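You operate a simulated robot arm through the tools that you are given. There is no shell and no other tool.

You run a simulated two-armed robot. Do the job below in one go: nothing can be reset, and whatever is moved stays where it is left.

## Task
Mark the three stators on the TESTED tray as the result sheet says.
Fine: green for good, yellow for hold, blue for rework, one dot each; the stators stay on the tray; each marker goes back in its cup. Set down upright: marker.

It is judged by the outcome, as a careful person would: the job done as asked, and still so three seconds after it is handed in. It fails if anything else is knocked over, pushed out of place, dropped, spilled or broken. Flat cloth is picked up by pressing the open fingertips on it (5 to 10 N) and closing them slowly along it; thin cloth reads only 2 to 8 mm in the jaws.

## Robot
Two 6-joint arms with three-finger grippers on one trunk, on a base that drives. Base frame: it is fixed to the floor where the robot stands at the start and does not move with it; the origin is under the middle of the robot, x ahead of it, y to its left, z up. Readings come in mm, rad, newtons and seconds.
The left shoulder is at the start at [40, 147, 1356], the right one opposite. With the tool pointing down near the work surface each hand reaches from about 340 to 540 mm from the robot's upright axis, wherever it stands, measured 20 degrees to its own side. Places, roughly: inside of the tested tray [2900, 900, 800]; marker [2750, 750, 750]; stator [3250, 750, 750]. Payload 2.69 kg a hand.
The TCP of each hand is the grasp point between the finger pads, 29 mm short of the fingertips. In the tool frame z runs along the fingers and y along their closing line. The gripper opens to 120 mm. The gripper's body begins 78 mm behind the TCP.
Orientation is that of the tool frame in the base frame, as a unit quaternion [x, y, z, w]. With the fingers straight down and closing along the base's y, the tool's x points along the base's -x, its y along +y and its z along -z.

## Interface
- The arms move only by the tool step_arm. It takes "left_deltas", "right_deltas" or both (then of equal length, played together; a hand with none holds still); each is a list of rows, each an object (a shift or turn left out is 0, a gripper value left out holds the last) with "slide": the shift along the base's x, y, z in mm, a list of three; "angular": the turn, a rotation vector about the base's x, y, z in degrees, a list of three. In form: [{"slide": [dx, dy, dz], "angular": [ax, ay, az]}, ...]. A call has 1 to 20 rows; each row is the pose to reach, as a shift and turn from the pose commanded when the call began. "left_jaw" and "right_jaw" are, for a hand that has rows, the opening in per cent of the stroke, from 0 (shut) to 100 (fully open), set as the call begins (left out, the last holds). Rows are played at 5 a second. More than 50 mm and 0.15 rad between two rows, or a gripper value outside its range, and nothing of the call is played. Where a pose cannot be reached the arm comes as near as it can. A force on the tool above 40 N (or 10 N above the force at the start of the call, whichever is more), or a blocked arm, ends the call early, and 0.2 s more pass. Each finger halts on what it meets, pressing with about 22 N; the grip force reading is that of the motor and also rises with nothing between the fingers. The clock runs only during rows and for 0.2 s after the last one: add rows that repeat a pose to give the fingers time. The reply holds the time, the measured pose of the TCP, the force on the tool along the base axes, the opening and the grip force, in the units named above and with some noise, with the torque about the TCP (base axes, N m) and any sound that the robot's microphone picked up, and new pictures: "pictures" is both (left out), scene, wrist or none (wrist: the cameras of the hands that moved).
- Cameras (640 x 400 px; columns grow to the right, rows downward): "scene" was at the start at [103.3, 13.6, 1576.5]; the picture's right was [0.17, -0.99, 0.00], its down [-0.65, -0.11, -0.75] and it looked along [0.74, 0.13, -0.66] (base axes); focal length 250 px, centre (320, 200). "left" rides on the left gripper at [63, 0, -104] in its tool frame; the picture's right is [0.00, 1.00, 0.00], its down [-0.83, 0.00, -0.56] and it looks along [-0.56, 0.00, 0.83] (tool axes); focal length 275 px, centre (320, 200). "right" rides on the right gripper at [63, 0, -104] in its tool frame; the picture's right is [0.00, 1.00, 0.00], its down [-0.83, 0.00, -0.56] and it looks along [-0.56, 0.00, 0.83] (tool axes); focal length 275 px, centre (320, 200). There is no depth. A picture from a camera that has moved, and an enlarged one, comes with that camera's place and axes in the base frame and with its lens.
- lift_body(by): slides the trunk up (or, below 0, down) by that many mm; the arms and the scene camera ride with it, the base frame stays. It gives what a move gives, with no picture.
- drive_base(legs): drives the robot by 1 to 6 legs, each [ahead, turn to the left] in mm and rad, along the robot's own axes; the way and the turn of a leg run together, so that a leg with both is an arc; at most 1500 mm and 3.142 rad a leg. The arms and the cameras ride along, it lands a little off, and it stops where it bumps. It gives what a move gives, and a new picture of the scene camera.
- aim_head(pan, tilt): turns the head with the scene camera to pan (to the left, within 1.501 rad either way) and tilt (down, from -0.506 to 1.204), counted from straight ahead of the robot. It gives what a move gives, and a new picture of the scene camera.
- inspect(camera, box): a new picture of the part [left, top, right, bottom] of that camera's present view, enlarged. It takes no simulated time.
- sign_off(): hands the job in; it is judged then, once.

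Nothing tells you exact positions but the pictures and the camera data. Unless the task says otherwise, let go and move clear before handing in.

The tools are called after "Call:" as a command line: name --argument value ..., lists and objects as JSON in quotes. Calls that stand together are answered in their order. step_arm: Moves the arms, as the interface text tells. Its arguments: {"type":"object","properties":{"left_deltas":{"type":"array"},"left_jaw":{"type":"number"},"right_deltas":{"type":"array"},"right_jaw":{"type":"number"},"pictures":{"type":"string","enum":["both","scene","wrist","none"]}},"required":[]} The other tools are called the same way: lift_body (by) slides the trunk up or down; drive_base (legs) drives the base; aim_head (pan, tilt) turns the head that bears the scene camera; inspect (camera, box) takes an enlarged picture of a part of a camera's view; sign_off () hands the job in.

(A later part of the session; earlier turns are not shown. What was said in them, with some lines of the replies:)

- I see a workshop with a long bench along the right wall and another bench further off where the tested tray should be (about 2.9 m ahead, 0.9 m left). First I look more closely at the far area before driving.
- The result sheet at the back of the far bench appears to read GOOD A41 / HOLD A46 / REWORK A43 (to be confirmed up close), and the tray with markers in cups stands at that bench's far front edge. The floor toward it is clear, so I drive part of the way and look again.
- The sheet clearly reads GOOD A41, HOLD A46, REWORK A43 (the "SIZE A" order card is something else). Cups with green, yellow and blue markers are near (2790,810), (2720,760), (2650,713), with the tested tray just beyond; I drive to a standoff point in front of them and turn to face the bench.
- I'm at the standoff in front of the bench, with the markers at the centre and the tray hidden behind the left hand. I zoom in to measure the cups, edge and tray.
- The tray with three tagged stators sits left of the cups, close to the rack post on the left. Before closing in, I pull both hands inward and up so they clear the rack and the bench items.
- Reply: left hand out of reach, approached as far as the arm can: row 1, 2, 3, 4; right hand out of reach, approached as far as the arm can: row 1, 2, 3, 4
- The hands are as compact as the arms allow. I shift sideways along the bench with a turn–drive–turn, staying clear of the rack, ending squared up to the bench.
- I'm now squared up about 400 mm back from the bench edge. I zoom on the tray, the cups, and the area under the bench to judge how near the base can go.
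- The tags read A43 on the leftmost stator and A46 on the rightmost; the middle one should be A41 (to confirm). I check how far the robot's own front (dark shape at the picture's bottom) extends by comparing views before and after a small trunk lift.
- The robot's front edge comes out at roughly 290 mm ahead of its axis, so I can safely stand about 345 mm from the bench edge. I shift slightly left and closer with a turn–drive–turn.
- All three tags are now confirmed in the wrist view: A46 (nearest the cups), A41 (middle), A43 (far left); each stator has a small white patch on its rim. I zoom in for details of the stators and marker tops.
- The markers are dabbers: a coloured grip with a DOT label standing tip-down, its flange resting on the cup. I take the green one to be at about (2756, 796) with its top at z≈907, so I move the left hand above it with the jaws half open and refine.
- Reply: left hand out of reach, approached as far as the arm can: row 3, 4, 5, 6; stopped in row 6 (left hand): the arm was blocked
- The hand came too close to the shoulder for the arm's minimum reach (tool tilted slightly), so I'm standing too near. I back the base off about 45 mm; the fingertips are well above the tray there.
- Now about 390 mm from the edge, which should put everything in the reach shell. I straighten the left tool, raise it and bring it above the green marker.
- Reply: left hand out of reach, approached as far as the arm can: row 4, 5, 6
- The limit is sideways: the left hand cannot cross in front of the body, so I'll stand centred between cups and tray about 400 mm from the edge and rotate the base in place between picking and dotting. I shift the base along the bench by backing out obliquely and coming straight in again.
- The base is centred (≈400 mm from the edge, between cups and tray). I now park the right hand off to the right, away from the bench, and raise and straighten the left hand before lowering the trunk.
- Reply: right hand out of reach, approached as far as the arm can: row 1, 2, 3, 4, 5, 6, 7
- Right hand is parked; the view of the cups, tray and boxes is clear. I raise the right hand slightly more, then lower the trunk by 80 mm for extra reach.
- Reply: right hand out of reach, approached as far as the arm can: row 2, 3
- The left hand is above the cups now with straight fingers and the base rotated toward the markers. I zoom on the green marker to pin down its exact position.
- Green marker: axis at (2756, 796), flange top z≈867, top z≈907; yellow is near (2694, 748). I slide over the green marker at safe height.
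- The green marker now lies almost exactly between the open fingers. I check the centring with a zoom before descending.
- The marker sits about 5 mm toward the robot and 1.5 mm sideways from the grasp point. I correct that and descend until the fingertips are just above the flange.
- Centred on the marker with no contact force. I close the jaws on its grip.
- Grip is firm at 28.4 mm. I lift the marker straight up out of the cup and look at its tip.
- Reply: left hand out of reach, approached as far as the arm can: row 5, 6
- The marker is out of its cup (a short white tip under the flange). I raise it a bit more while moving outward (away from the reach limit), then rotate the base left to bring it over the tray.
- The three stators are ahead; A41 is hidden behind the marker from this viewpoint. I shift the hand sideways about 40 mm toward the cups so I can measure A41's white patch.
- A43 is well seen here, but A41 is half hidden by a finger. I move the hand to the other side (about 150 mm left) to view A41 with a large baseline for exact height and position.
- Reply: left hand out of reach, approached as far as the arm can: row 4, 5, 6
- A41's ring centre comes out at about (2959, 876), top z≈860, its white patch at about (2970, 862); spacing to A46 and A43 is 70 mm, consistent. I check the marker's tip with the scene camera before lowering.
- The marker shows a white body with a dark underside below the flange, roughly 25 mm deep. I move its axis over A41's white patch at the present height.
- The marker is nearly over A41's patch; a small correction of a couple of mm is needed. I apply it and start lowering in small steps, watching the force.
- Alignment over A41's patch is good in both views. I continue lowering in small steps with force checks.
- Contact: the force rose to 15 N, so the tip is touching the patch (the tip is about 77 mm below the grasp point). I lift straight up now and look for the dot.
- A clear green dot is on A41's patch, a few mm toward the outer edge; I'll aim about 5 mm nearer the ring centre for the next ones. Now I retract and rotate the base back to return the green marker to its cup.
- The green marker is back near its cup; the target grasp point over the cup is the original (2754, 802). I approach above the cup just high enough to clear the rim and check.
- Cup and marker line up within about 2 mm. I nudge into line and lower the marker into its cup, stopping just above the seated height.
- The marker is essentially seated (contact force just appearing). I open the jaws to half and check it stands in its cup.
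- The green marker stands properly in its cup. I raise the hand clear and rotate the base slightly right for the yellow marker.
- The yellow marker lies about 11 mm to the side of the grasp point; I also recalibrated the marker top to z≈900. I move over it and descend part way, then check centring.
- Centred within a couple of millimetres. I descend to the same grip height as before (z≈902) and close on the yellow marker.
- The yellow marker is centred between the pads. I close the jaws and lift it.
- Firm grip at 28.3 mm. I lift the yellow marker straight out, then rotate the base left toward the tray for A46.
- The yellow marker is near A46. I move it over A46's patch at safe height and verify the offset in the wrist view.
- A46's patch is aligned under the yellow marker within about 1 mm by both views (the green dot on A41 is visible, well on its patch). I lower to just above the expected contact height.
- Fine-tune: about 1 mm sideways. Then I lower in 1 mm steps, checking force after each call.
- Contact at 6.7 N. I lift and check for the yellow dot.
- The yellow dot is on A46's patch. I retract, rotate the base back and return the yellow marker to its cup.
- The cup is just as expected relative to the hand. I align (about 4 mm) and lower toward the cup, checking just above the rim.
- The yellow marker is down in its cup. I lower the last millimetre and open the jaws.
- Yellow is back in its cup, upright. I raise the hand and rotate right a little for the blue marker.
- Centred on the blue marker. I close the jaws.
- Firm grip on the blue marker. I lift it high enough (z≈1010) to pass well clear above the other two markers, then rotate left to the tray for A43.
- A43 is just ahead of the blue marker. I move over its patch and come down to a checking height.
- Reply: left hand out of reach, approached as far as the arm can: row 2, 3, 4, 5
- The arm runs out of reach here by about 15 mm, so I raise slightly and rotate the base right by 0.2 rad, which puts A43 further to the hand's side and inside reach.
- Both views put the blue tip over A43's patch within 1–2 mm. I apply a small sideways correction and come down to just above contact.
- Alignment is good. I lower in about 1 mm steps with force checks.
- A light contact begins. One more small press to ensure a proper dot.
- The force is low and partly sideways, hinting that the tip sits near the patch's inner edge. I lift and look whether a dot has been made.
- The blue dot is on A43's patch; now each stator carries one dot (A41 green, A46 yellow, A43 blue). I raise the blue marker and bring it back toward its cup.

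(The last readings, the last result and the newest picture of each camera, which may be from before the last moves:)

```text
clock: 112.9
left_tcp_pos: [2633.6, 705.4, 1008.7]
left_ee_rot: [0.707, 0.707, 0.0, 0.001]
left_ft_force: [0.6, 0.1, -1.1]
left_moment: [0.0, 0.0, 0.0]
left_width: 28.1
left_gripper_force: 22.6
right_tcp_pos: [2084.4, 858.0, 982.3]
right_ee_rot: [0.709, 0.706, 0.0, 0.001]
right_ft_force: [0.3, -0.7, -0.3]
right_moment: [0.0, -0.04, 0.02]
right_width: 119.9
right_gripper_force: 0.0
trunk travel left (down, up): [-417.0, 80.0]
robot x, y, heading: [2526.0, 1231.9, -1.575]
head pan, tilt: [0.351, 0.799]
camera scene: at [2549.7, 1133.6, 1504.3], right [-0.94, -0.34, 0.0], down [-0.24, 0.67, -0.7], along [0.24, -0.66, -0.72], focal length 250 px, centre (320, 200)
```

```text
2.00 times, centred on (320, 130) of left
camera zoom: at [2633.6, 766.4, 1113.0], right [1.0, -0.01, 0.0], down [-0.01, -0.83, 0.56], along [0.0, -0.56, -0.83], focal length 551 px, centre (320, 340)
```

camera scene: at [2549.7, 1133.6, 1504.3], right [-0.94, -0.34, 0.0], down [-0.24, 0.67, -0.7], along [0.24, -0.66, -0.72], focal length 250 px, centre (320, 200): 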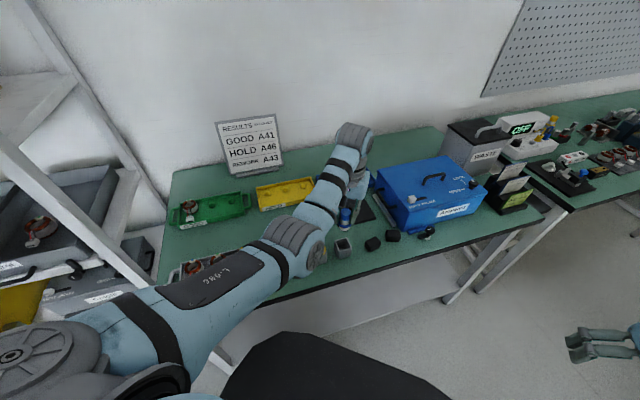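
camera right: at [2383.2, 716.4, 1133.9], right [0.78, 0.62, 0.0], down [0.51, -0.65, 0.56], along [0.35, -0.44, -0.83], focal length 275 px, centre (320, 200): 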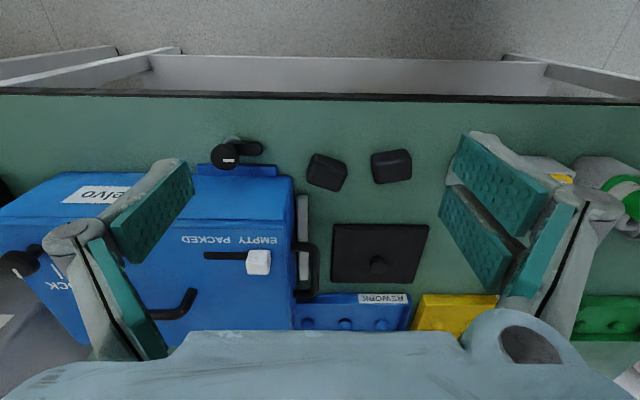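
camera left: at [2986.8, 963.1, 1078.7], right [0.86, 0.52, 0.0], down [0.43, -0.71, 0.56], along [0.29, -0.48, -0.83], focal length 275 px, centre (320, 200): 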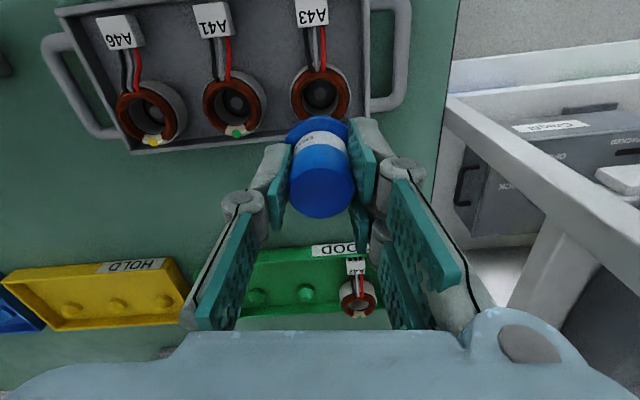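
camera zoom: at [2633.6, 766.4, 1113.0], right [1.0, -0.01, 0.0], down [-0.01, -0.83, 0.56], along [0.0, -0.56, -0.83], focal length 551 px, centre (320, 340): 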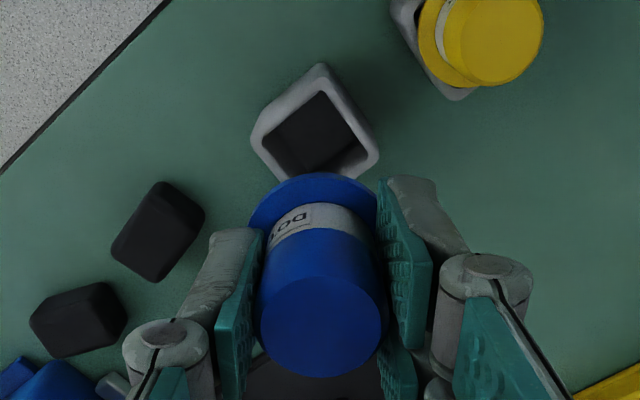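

Call:
step_arm --left_deltas '[{"slide": [-2.9, -1.7, -15]}, {"slide": [-2.9, -1.7, -32]}, {"slide": [-2.9, -1.7, -49]}, {"slide": [-2.9, -1.7, -62]}, {"slide": [-2.9, -1.7, -62]}]' --left_jaw 0 --pictures "wrist"

Call:
inspect --camera "left" --box '[240, 100, 400, 230]'

Call:
inspect --camera "scene" --box '[305, 195, 385, 265]'

```text
clock: 114.1
left_tcp_pos: [2629.3, 702.9, 946.2]
left_ee_rot: [0.707, 0.707, 0.001, 0.001]
left_ft_force: [-0.4, -0.3, -0.2]
left_moment: [0.01, -0.01, -0.02]
left_width: 27.9
left_gripper_force: 22.2
right_tcp_pos: [2083.8, 859.1, 981.1]
right_ee_rot: [0.709, 0.705, 0.0, 0.002]
right_ft_force: [0.1, -0.1, 0.3]
right_moment: [0.02, 0.01, 0.03]
right_width: 120.0
right_gripper_force: 0.1
trunk travel left (down, up): [-417.0, 80.0]
robot x, y, heading: [2522.3, 1233.3, -1.575]
head pan, tilt: [0.351, 0.799]
camera left: at [2630.5, 764.1, 1051.2], right [1.0, -0.01, 0.0], down [-0.01, -0.83, 0.56], along [0.0, -0.56, -0.83], focal length 275 px, centre (320, 200)
```

left: 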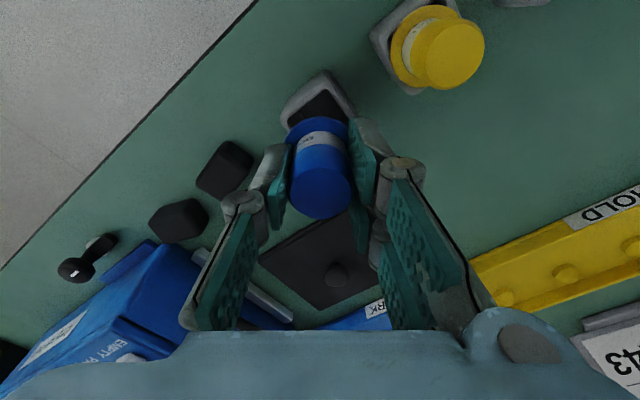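

```text
3.08 times, centred on (320, 165) of left
camera zoom: at [2630.5, 764.1, 1051.2], right [1.0, -0.01, 0.0], down [-0.01, -0.83, 0.56], along [0.0, -0.56, -0.83], focal length 847 px, centre (320, 308)
```

zoom: 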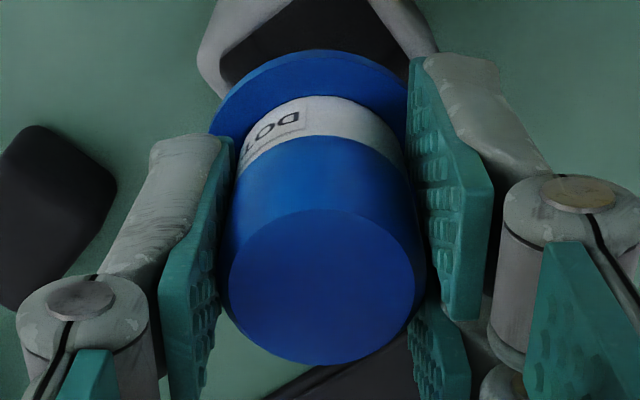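

```text
5.71 times, centred on (345, 230) of scene
camera zoom: at [2549.1, 1133.8, 1504.3], right [-0.94, -0.34, 0.0], down [-0.24, 0.67, -0.7], along [0.24, -0.66, -0.72], focal length 1428 px, centre (177, 29)
```

zoom: 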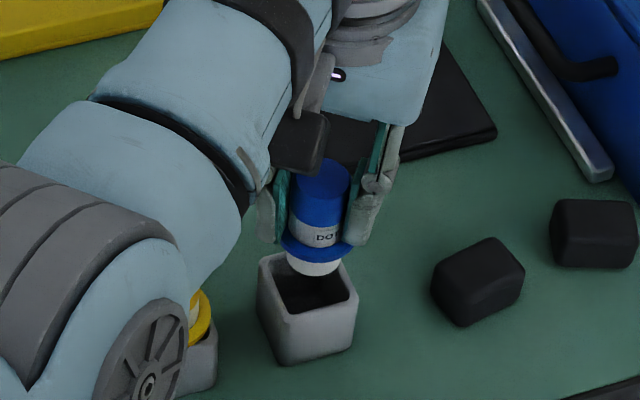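

The marker is over its cup. I correct by about 1.5 mm and lower it in.

Call:
step_arm --left_deltas '[{"slide": [1.4, 1.2, -8]}, {"slide": [1.4, 1.2, -18]}, {"slide": [1.4, 1.2, -28]}, {"slide": [1.4, 1.2, -36]}, {"slide": [1.4, 1.2, -41]}, {"slide": [1.4, 1.2, -41]}]' --left_jaw 0 --pictures "wrist"

Call:
inspect --camera "scene" --box '[305, 195, 385, 265]'

```text
clock: 115.5
left_tcp_pos: [2630.3, 702.7, 904.8]
left_ee_rot: [0.707, 0.708, -0.001, 0.002]
left_ft_force: [-0.7, 0.0, 0.3]
left_moment: [0.0, 0.01, -0.02]
left_width: 28.3
left_gripper_force: 21.8
right_tcp_pos: [2083.2, 858.7, 980.5]
right_ee_rot: [0.71, 0.705, 0.0, 0.002]
right_ft_force: [-0.5, 0.2, 0.4]
right_moment: [-0.01, -0.03, -0.01]
right_width: 120.3
right_gripper_force: 0.0
trunk travel left (down, up): [-417.0, 80.0]
robot x, y, heading: [2518.4, 1231.9, -1.57]
head pan, tilt: [0.351, 0.799]
camera left: at [2631.5, 765.9, 1009.4], right [1.0, -0.01, 0.0], down [-0.01, -0.83, 0.56], along [0.0, -0.56, -0.83], focal length 275 px, centre (320, 200)
```

left: 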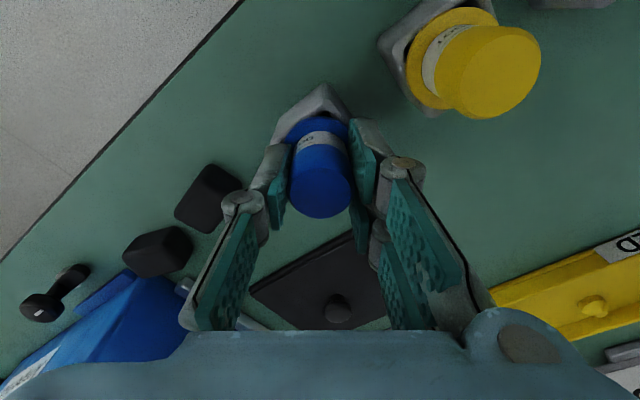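

```text
5.71 times, centred on (345, 230) of scene
camera zoom: at [2549.1, 1133.9, 1504.3], right [-0.94, -0.34, 0.0], down [-0.24, 0.67, -0.7], along [0.24, -0.66, -0.72], focal length 1428 px, centre (177, 29)
```

zoom: 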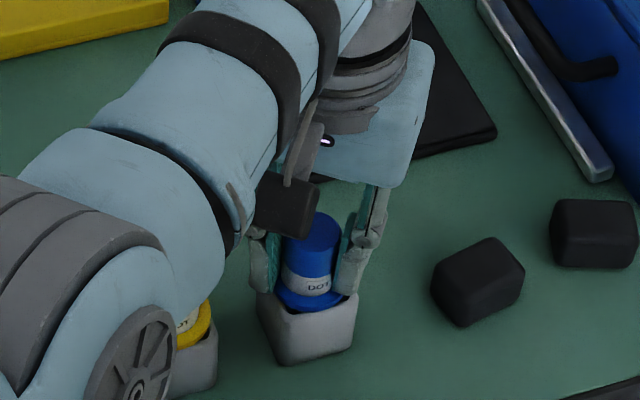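

Almost seated. I lower the last 1–2 mm and check the force before opening.

Call:
step_arm --left_deltas '[{"slide": [0, 0, -0.8]}, {"slide": [0, 0, -1.6]}, {"slide": [0, 0, -1.6]}]' --left_jaw 0 --pictures "none"

```text
clock: 116.3
left_tcp_pos: [2629.7, 704.6, 903.9]
left_ee_rot: [0.707, 0.707, -0.001, 0.002]
left_ft_force: [0.5, -0.2, 0.2]
left_moment: [0.0, -0.02, -0.02]
left_width: 28.2
left_gripper_force: 21.7
right_tcp_pos: [2083.9, 858.1, 980.9]
right_ee_rot: [0.709, 0.706, 0.0, 0.002]
right_ft_force: [0.3, -0.6, 0.1]
right_moment: [0.0, -0.01, 0.0]
right_width: 120.1
right_gripper_force: 0.0
trunk travel left (down, up): [-417.0, 80.0]
robot x, y, heading: [2518.7, 1230.8, -1.569]
head pan, tilt: [0.351, 0.799]
```

Call:
step_arm --left_deltas '[{"slide": [0, 0, -0.6]}, {"slide": [0, 0, -0.6]}, {"slide": [0, 0, -0.6]}]' --left_jaw 45 --pictures "wrist"

Call:
inspect --camera "scene" --box '[305, 195, 385, 265]'

```text
clock: 117.1
left_tcp_pos: [2629.5, 705.2, 903.8]
left_ee_rot: [0.706, 0.708, -0.001, 0.002]
left_ft_force: [0.1, -0.5, -0.4]
left_moment: [0.0, -0.03, -0.02]
left_width: 54.0
left_gripper_force: 0.1
right_tcp_pos: [2083.7, 858.3, 980.6]
right_ee_rot: [0.71, 0.705, -0.001, 0.001]
right_ft_force: [0.7, 0.7, 0.7]
right_moment: [-0.01, -0.01, 0.0]
right_width: 119.9
right_gripper_force: 0.1
trunk travel left (down, up): [-417.0, 80.0]
robot x, y, heading: [2520.7, 1231.8, -1.567]
head pan, tilt: [0.351, 0.799]
camera left: at [2630.7, 765.6, 1007.3], right [1.0, -0.01, 0.0], down [-0.01, -0.83, 0.56], along [0.0, -0.56, -0.83], focal length 275 px, centre (320, 200)
```

left: 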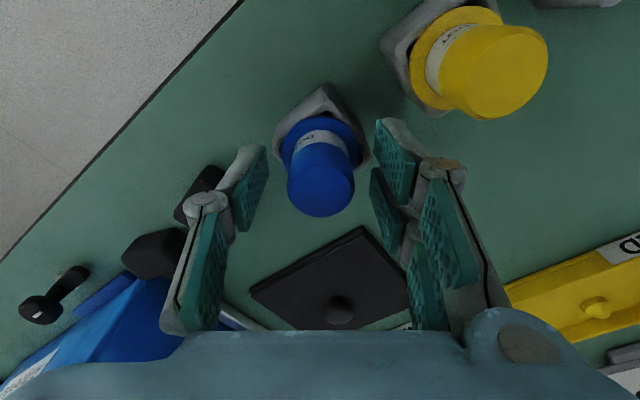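

```text
5.71 times, centred on (345, 230) of scene
camera zoom: at [2549.1, 1133.9, 1504.3], right [-0.94, -0.34, 0.0], down [-0.24, 0.67, -0.7], along [0.24, -0.66, -0.72], focal length 1428 px, centre (177, 29)
```

zoom: 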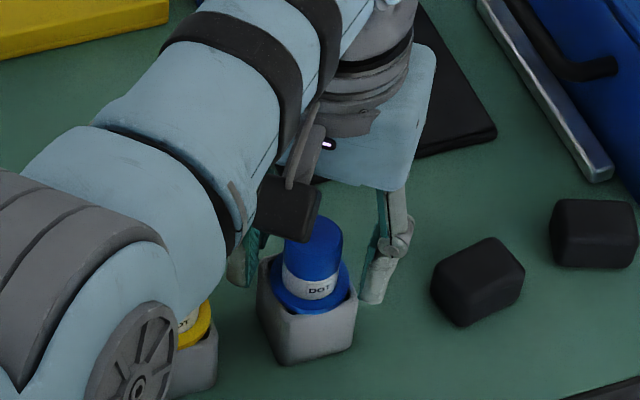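

The blue marker is in its cup and released. I raise the hand clear and back the base off to inspect everything.

Call:
step_arm --left_deltas '[{"slide": [0, 0, 12]}, {"slide": [0, 0, 28]}, {"slide": [0, 0, 48]}, {"slide": [0, 0, 72]}, {"slide": [0, 0, 96]}, {"slide": [0, 0, 100]}]' --left_jaw 45 --pictures "wrist"

Call:
drive_base --legs '[[-120, 0], [0, 0.45]]'

```text
clock: 118.5
left_tcp_pos: [2631.1, 703.5, 1003.7]
left_ee_rot: [0.707, 0.707, -0.001, 0.002]
left_ft_force: [0.3, -0.1, 0.4]
left_moment: [-0.01, -0.03, 0.0]
left_width: 54.2
left_gripper_force: 0.0
right_tcp_pos: [2083.2, 859.6, 981.0]
right_ee_rot: [0.709, 0.705, -0.001, 0.001]
right_ft_force: [-0.3, -0.4, 0.0]
right_moment: [0.0, 0.02, 0.0]
right_width: 120.0
right_gripper_force: 0.0
trunk travel left (down, up): [-417.0, 80.0]
robot x, y, heading: [2523.3, 1231.6, -1.576]
head pan, tilt: [0.351, 0.799]
camera left: at [2631.8, 765.8, 1108.3], right [1.0, -0.01, 0.0], down [-0.01, -0.83, 0.56], along [0.0, -0.56, -0.83], focal length 275 px, centre (320, 200)
```

left: 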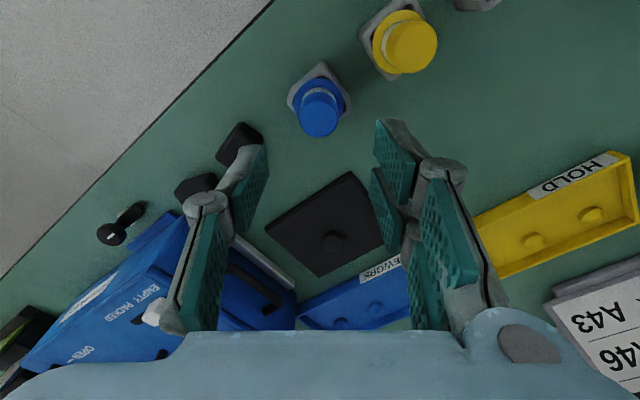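

```text
clock: 121.1
left_tcp_pos: [2851.5, 925.8, 1002.6]
left_ee_rot: [0.53, 0.848, 0.002, 0.001]
left_ft_force: [-0.3, -0.1, 0.1]
left_moment: [-0.01, 0.03, 0.05]
left_width: 54.0
left_gripper_force: 0.1
right_tcp_pos: [2290.6, 826.1, 981.2]
right_ee_rot: [0.532, 0.847, 0.001, 0.001]
right_ft_force: [0.3, -0.2, 0.5]
right_moment: [0.01, -0.02, 0.0]
right_width: 120.0
right_gripper_force: 0.1
trunk travel left (down, up): [-417.0, 80.0]
robot x, y, heading: [2525.0, 1351.1, -1.119]
head pan, tilt: [0.351, 0.799]
camera scene: at [2588.0, 1276.5, 1504.3], right [-0.7, -0.72, 0.0], down [-0.51, 0.5, -0.7], along [0.5, -0.48, -0.72], focal length 250 px, centre (320, 200)
```

scene: 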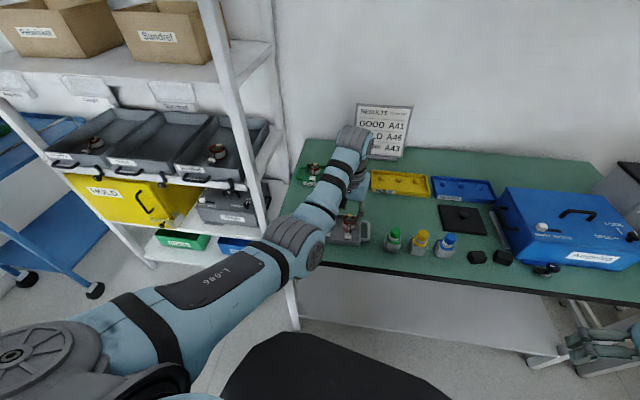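

Call:
drive_base --legs '[[-220, 0]]'

Call:
inspect --camera "scene" --box '[280, 140, 520, 290]'

Call:
inspect --camera "left" --box '[0, 0, 640, 400]'

```text
clock: 122.7
left_tcp_pos: [2755.7, 1121.1, 1002.0]
left_ee_rot: [0.53, 0.848, 0.001, 0.001]
left_ft_force: [-0.7, -0.4, 0.5]
left_moment: [0.02, 0.0, 0.01]
left_width: 54.0
left_gripper_force: 0.0
right_tcp_pos: [2197.5, 1021.3, 980.5]
right_ee_rot: [0.532, 0.847, 0.001, 0.0]
right_ft_force: [0.1, 0.3, -0.3]
right_moment: [0.02, -0.01, -0.03]
right_width: 120.0
right_gripper_force: 0.1
trunk travel left (down, up): [-417.0, 80.0]
robot x, y, heading: [2427.6, 1546.1, -1.123]
head pan, tilt: [0.351, 0.799]
camera scene: at [2495.6, 1470.1, 1504.0], right [-0.7, -0.72, 0.0], down [-0.52, 0.5, -0.69], along [0.5, -0.48, -0.72], focal length 250 px, centre (320, 200)
```

scene: 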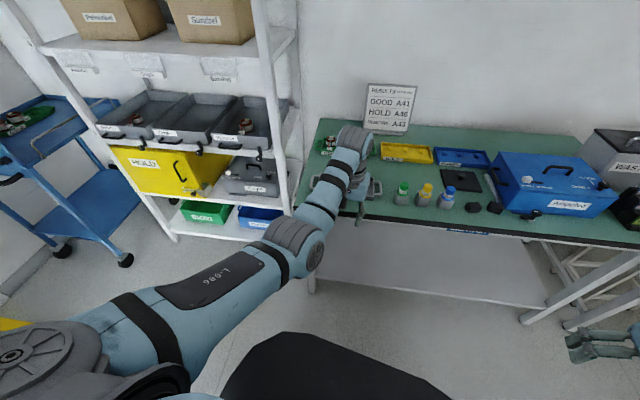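

```text
2.67 times, centred on (400, 215) of scene
camera zoom: at [2495.6, 1470.1, 1504.0], right [-0.7, -0.72, 0.0], down [-0.52, 0.5, -0.69], along [0.5, -0.48, -0.72], focal length 666 px, centre (107, 160)
```

zoom: 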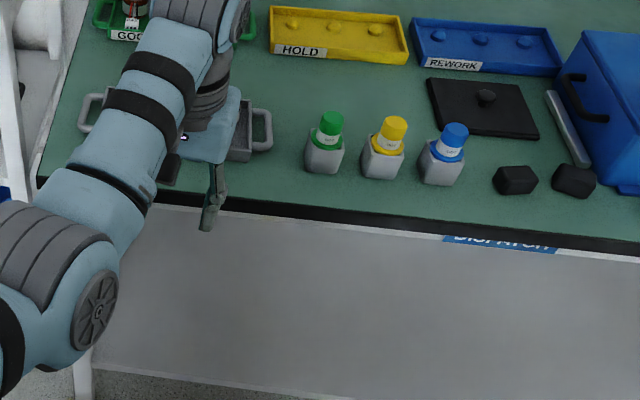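

```text
1.00 times, centred on (320, 200) of left (not enlarged: the box is as wide or as high as the picture)
camera zoom: at [2730.1, 1176.2, 1106.4], right [0.9, 0.43, 0.0], down [0.36, -0.75, 0.56], along [0.24, -0.5, -0.83], focal length 275 px, centre (320, 200)
```

zoom: 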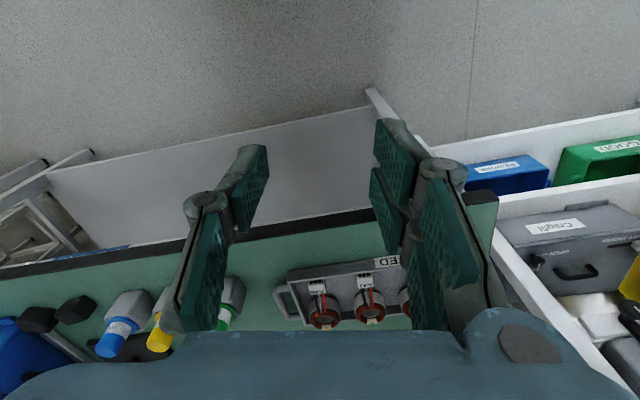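

The markers stand upright in their cups. I turn the base a bit so the arm no longer hides the tray, and check the dots and tray.

Call:
drive_base --legs '[[0, -0.4]]'

Call:
aim_head --pan 0.75 --tilt 0.7

Call:
inspect --camera "scene" --box '[260, 120, 500, 270]'

```text
clock: 124.3
left_tcp_pos: [2569.6, 1030.7, 1003.8]
left_ee_rot: [0.685, 0.729, -0.001, 0.002]
left_ft_force: [0.4, -0.4, -0.2]
left_moment: [-0.01, 0.03, 0.05]
left_width: 54.1
left_gripper_force: 0.1
right_tcp_pos: [2013.6, 1151.4, 980.9]
right_ee_rot: [0.687, 0.727, 0.001, 0.0]
right_ft_force: [-0.1, -0.1, -0.9]
right_moment: [-0.02, 0.02, 0.03]
right_width: 120.2
right_gripper_force: 0.0
trunk travel left (down, up): [-417.0, 80.0]
robot x, y, heading: [2427.7, 1550.2, -1.513]
head pan, tilt: [0.351, 0.799]
camera scene: at [2461.2, 1454.4, 1504.3], right [-0.92, -0.4, 0.0], down [-0.29, 0.66, -0.7], along [0.28, -0.64, -0.72], focal length 250 px, centre (320, 200)
```

scene: 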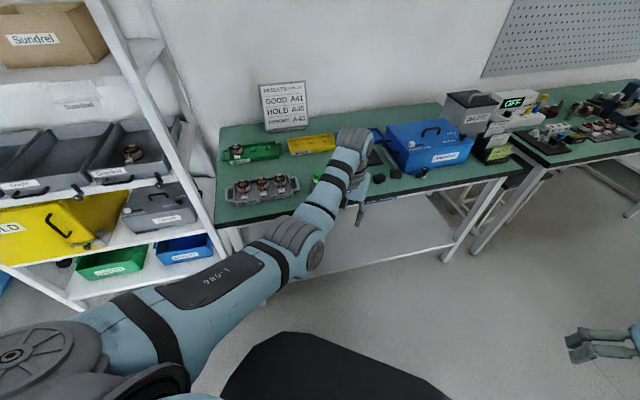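

```text
clock: 125.2
left_tcp_pos: [2568.2, 1030.8, 1003.6]
left_ee_rot: [0.685, 0.728, 0.0, 0.002]
left_ft_force: [0.2, 0.1, 0.3]
left_moment: [0.01, 0.01, 0.01]
left_width: 53.9
left_gripper_force: 0.0
right_tcp_pos: [2012.1, 1152.4, 981.0]
right_ee_rot: [0.687, 0.727, 0.0, 0.001]
right_ft_force: [0.0, -0.6, 0.4]
right_moment: [-0.01, -0.03, -0.01]
right_width: 120.1
right_gripper_force: 0.0
trunk travel left (down, up): [-417.0, 80.0]
robot x, y, heading: [2428.8, 1551.8, -1.512]
head pan, tilt: [0.75, 0.7]
camera scene: at [2489.3, 1469.8, 1512.5], right [-0.69, -0.72, 0.0], down [-0.47, 0.45, -0.76], along [0.55, -0.53, -0.64], focal length 250 px, centre (320, 200)
```

scene: 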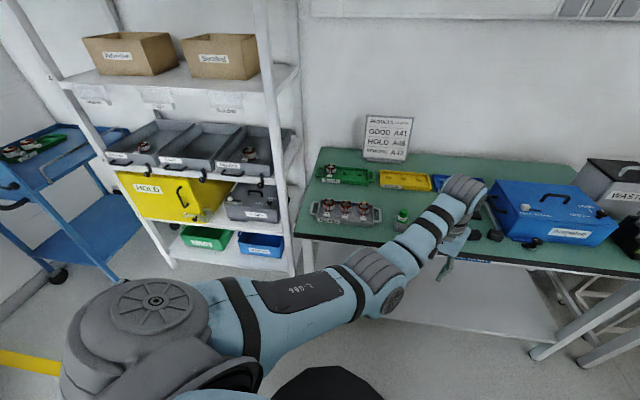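

```text
2.67 times, centred on (380, 195) of scene
camera zoom: at [2489.3, 1469.8, 1512.5], right [-0.69, -0.72, 0.0], down [-0.47, 0.45, -0.76], along [0.55, -0.53, -0.64], focal length 666 px, centre (160, 213)
```

zoom: 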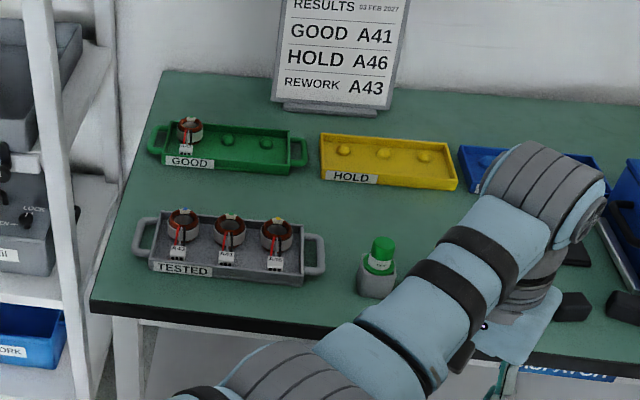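

Call:
inspect --camera "scene" --box '[305, 190, 385, 232]'

Call:
inspect --camera "scene" --box '[310, 195, 350, 220]'

Call:
inspect --camera "scene" --box '[345, 195, 385, 220]'

```text
8.00 times, centred on (345, 211) of scene
camera zoom: at [2489.3, 1469.8, 1512.5], right [-0.69, -0.72, 0.0], down [-0.47, 0.45, -0.76], along [0.55, -0.53, -0.64], focal length 1999 px, centre (120, 112)
```

zoom: 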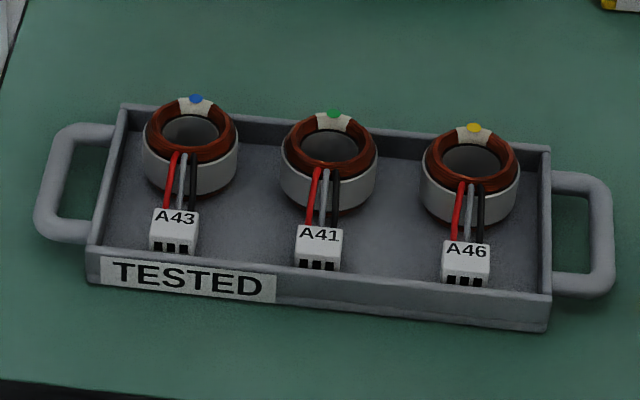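

```text
16.00 times, centred on (330, 208) of scene
camera zoom: at [2489.3, 1469.8, 1512.5], right [-0.69, -0.72, 0.0], down [-0.47, 0.45, -0.76], along [0.55, -0.53, -0.64], focal length 3997 px, centre (160, 80)
```

zoom: 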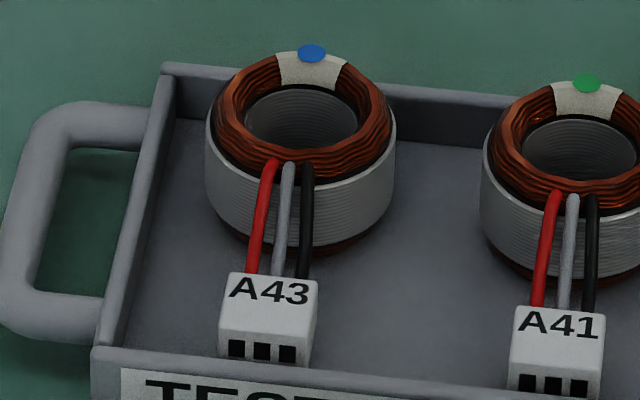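

```text
16.00 times, centred on (365, 208) of scene
camera zoom: at [2489.3, 1469.8, 1512.5], right [-0.69, -0.72, 0.0], down [-0.47, 0.45, -0.76], along [0.55, -0.53, -0.64], focal length 3997 px, centre (-400, 80)
```

zoom: 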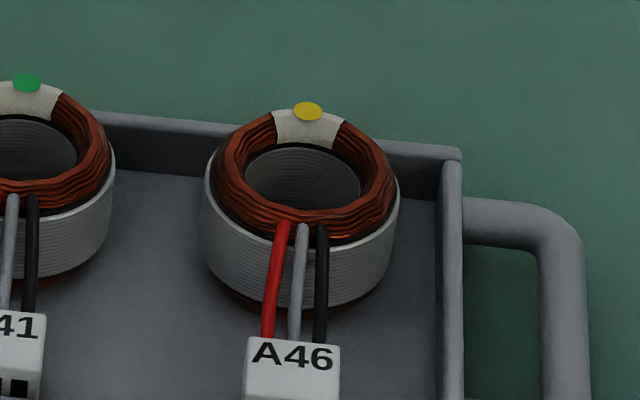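

All three stators sit on the TESTED tray with one dot each: A41 green (good), A46 yellow (hold), A43 blue (rework). The three markers are upright in their own cups, nothing else has been disturbed, and both hands are clear, so I hand in.

Call:
sign_off

```text
The job is handed in.
```

The three stators on the TESTED tray are marked as the result sheet says, one dot each:

| Stator | Result | Dot |
|---|---|---|
| A41 | good | green |
| A46 | hold | yellow |
| A43 | rework | blue |

- **Dots:** Each one is on the white patch on the stator's rim, toward its outer edge. I saw all three in a close view after the last marker was back.
- **Stators:** All three are still on the tray, in the places they started from.
- **Markers:** Each is back in its own cup, upright. I checked them after the last one was put back, then moved both hands away from the bench.

I saw nothing else on the bench knocked over or shifted.
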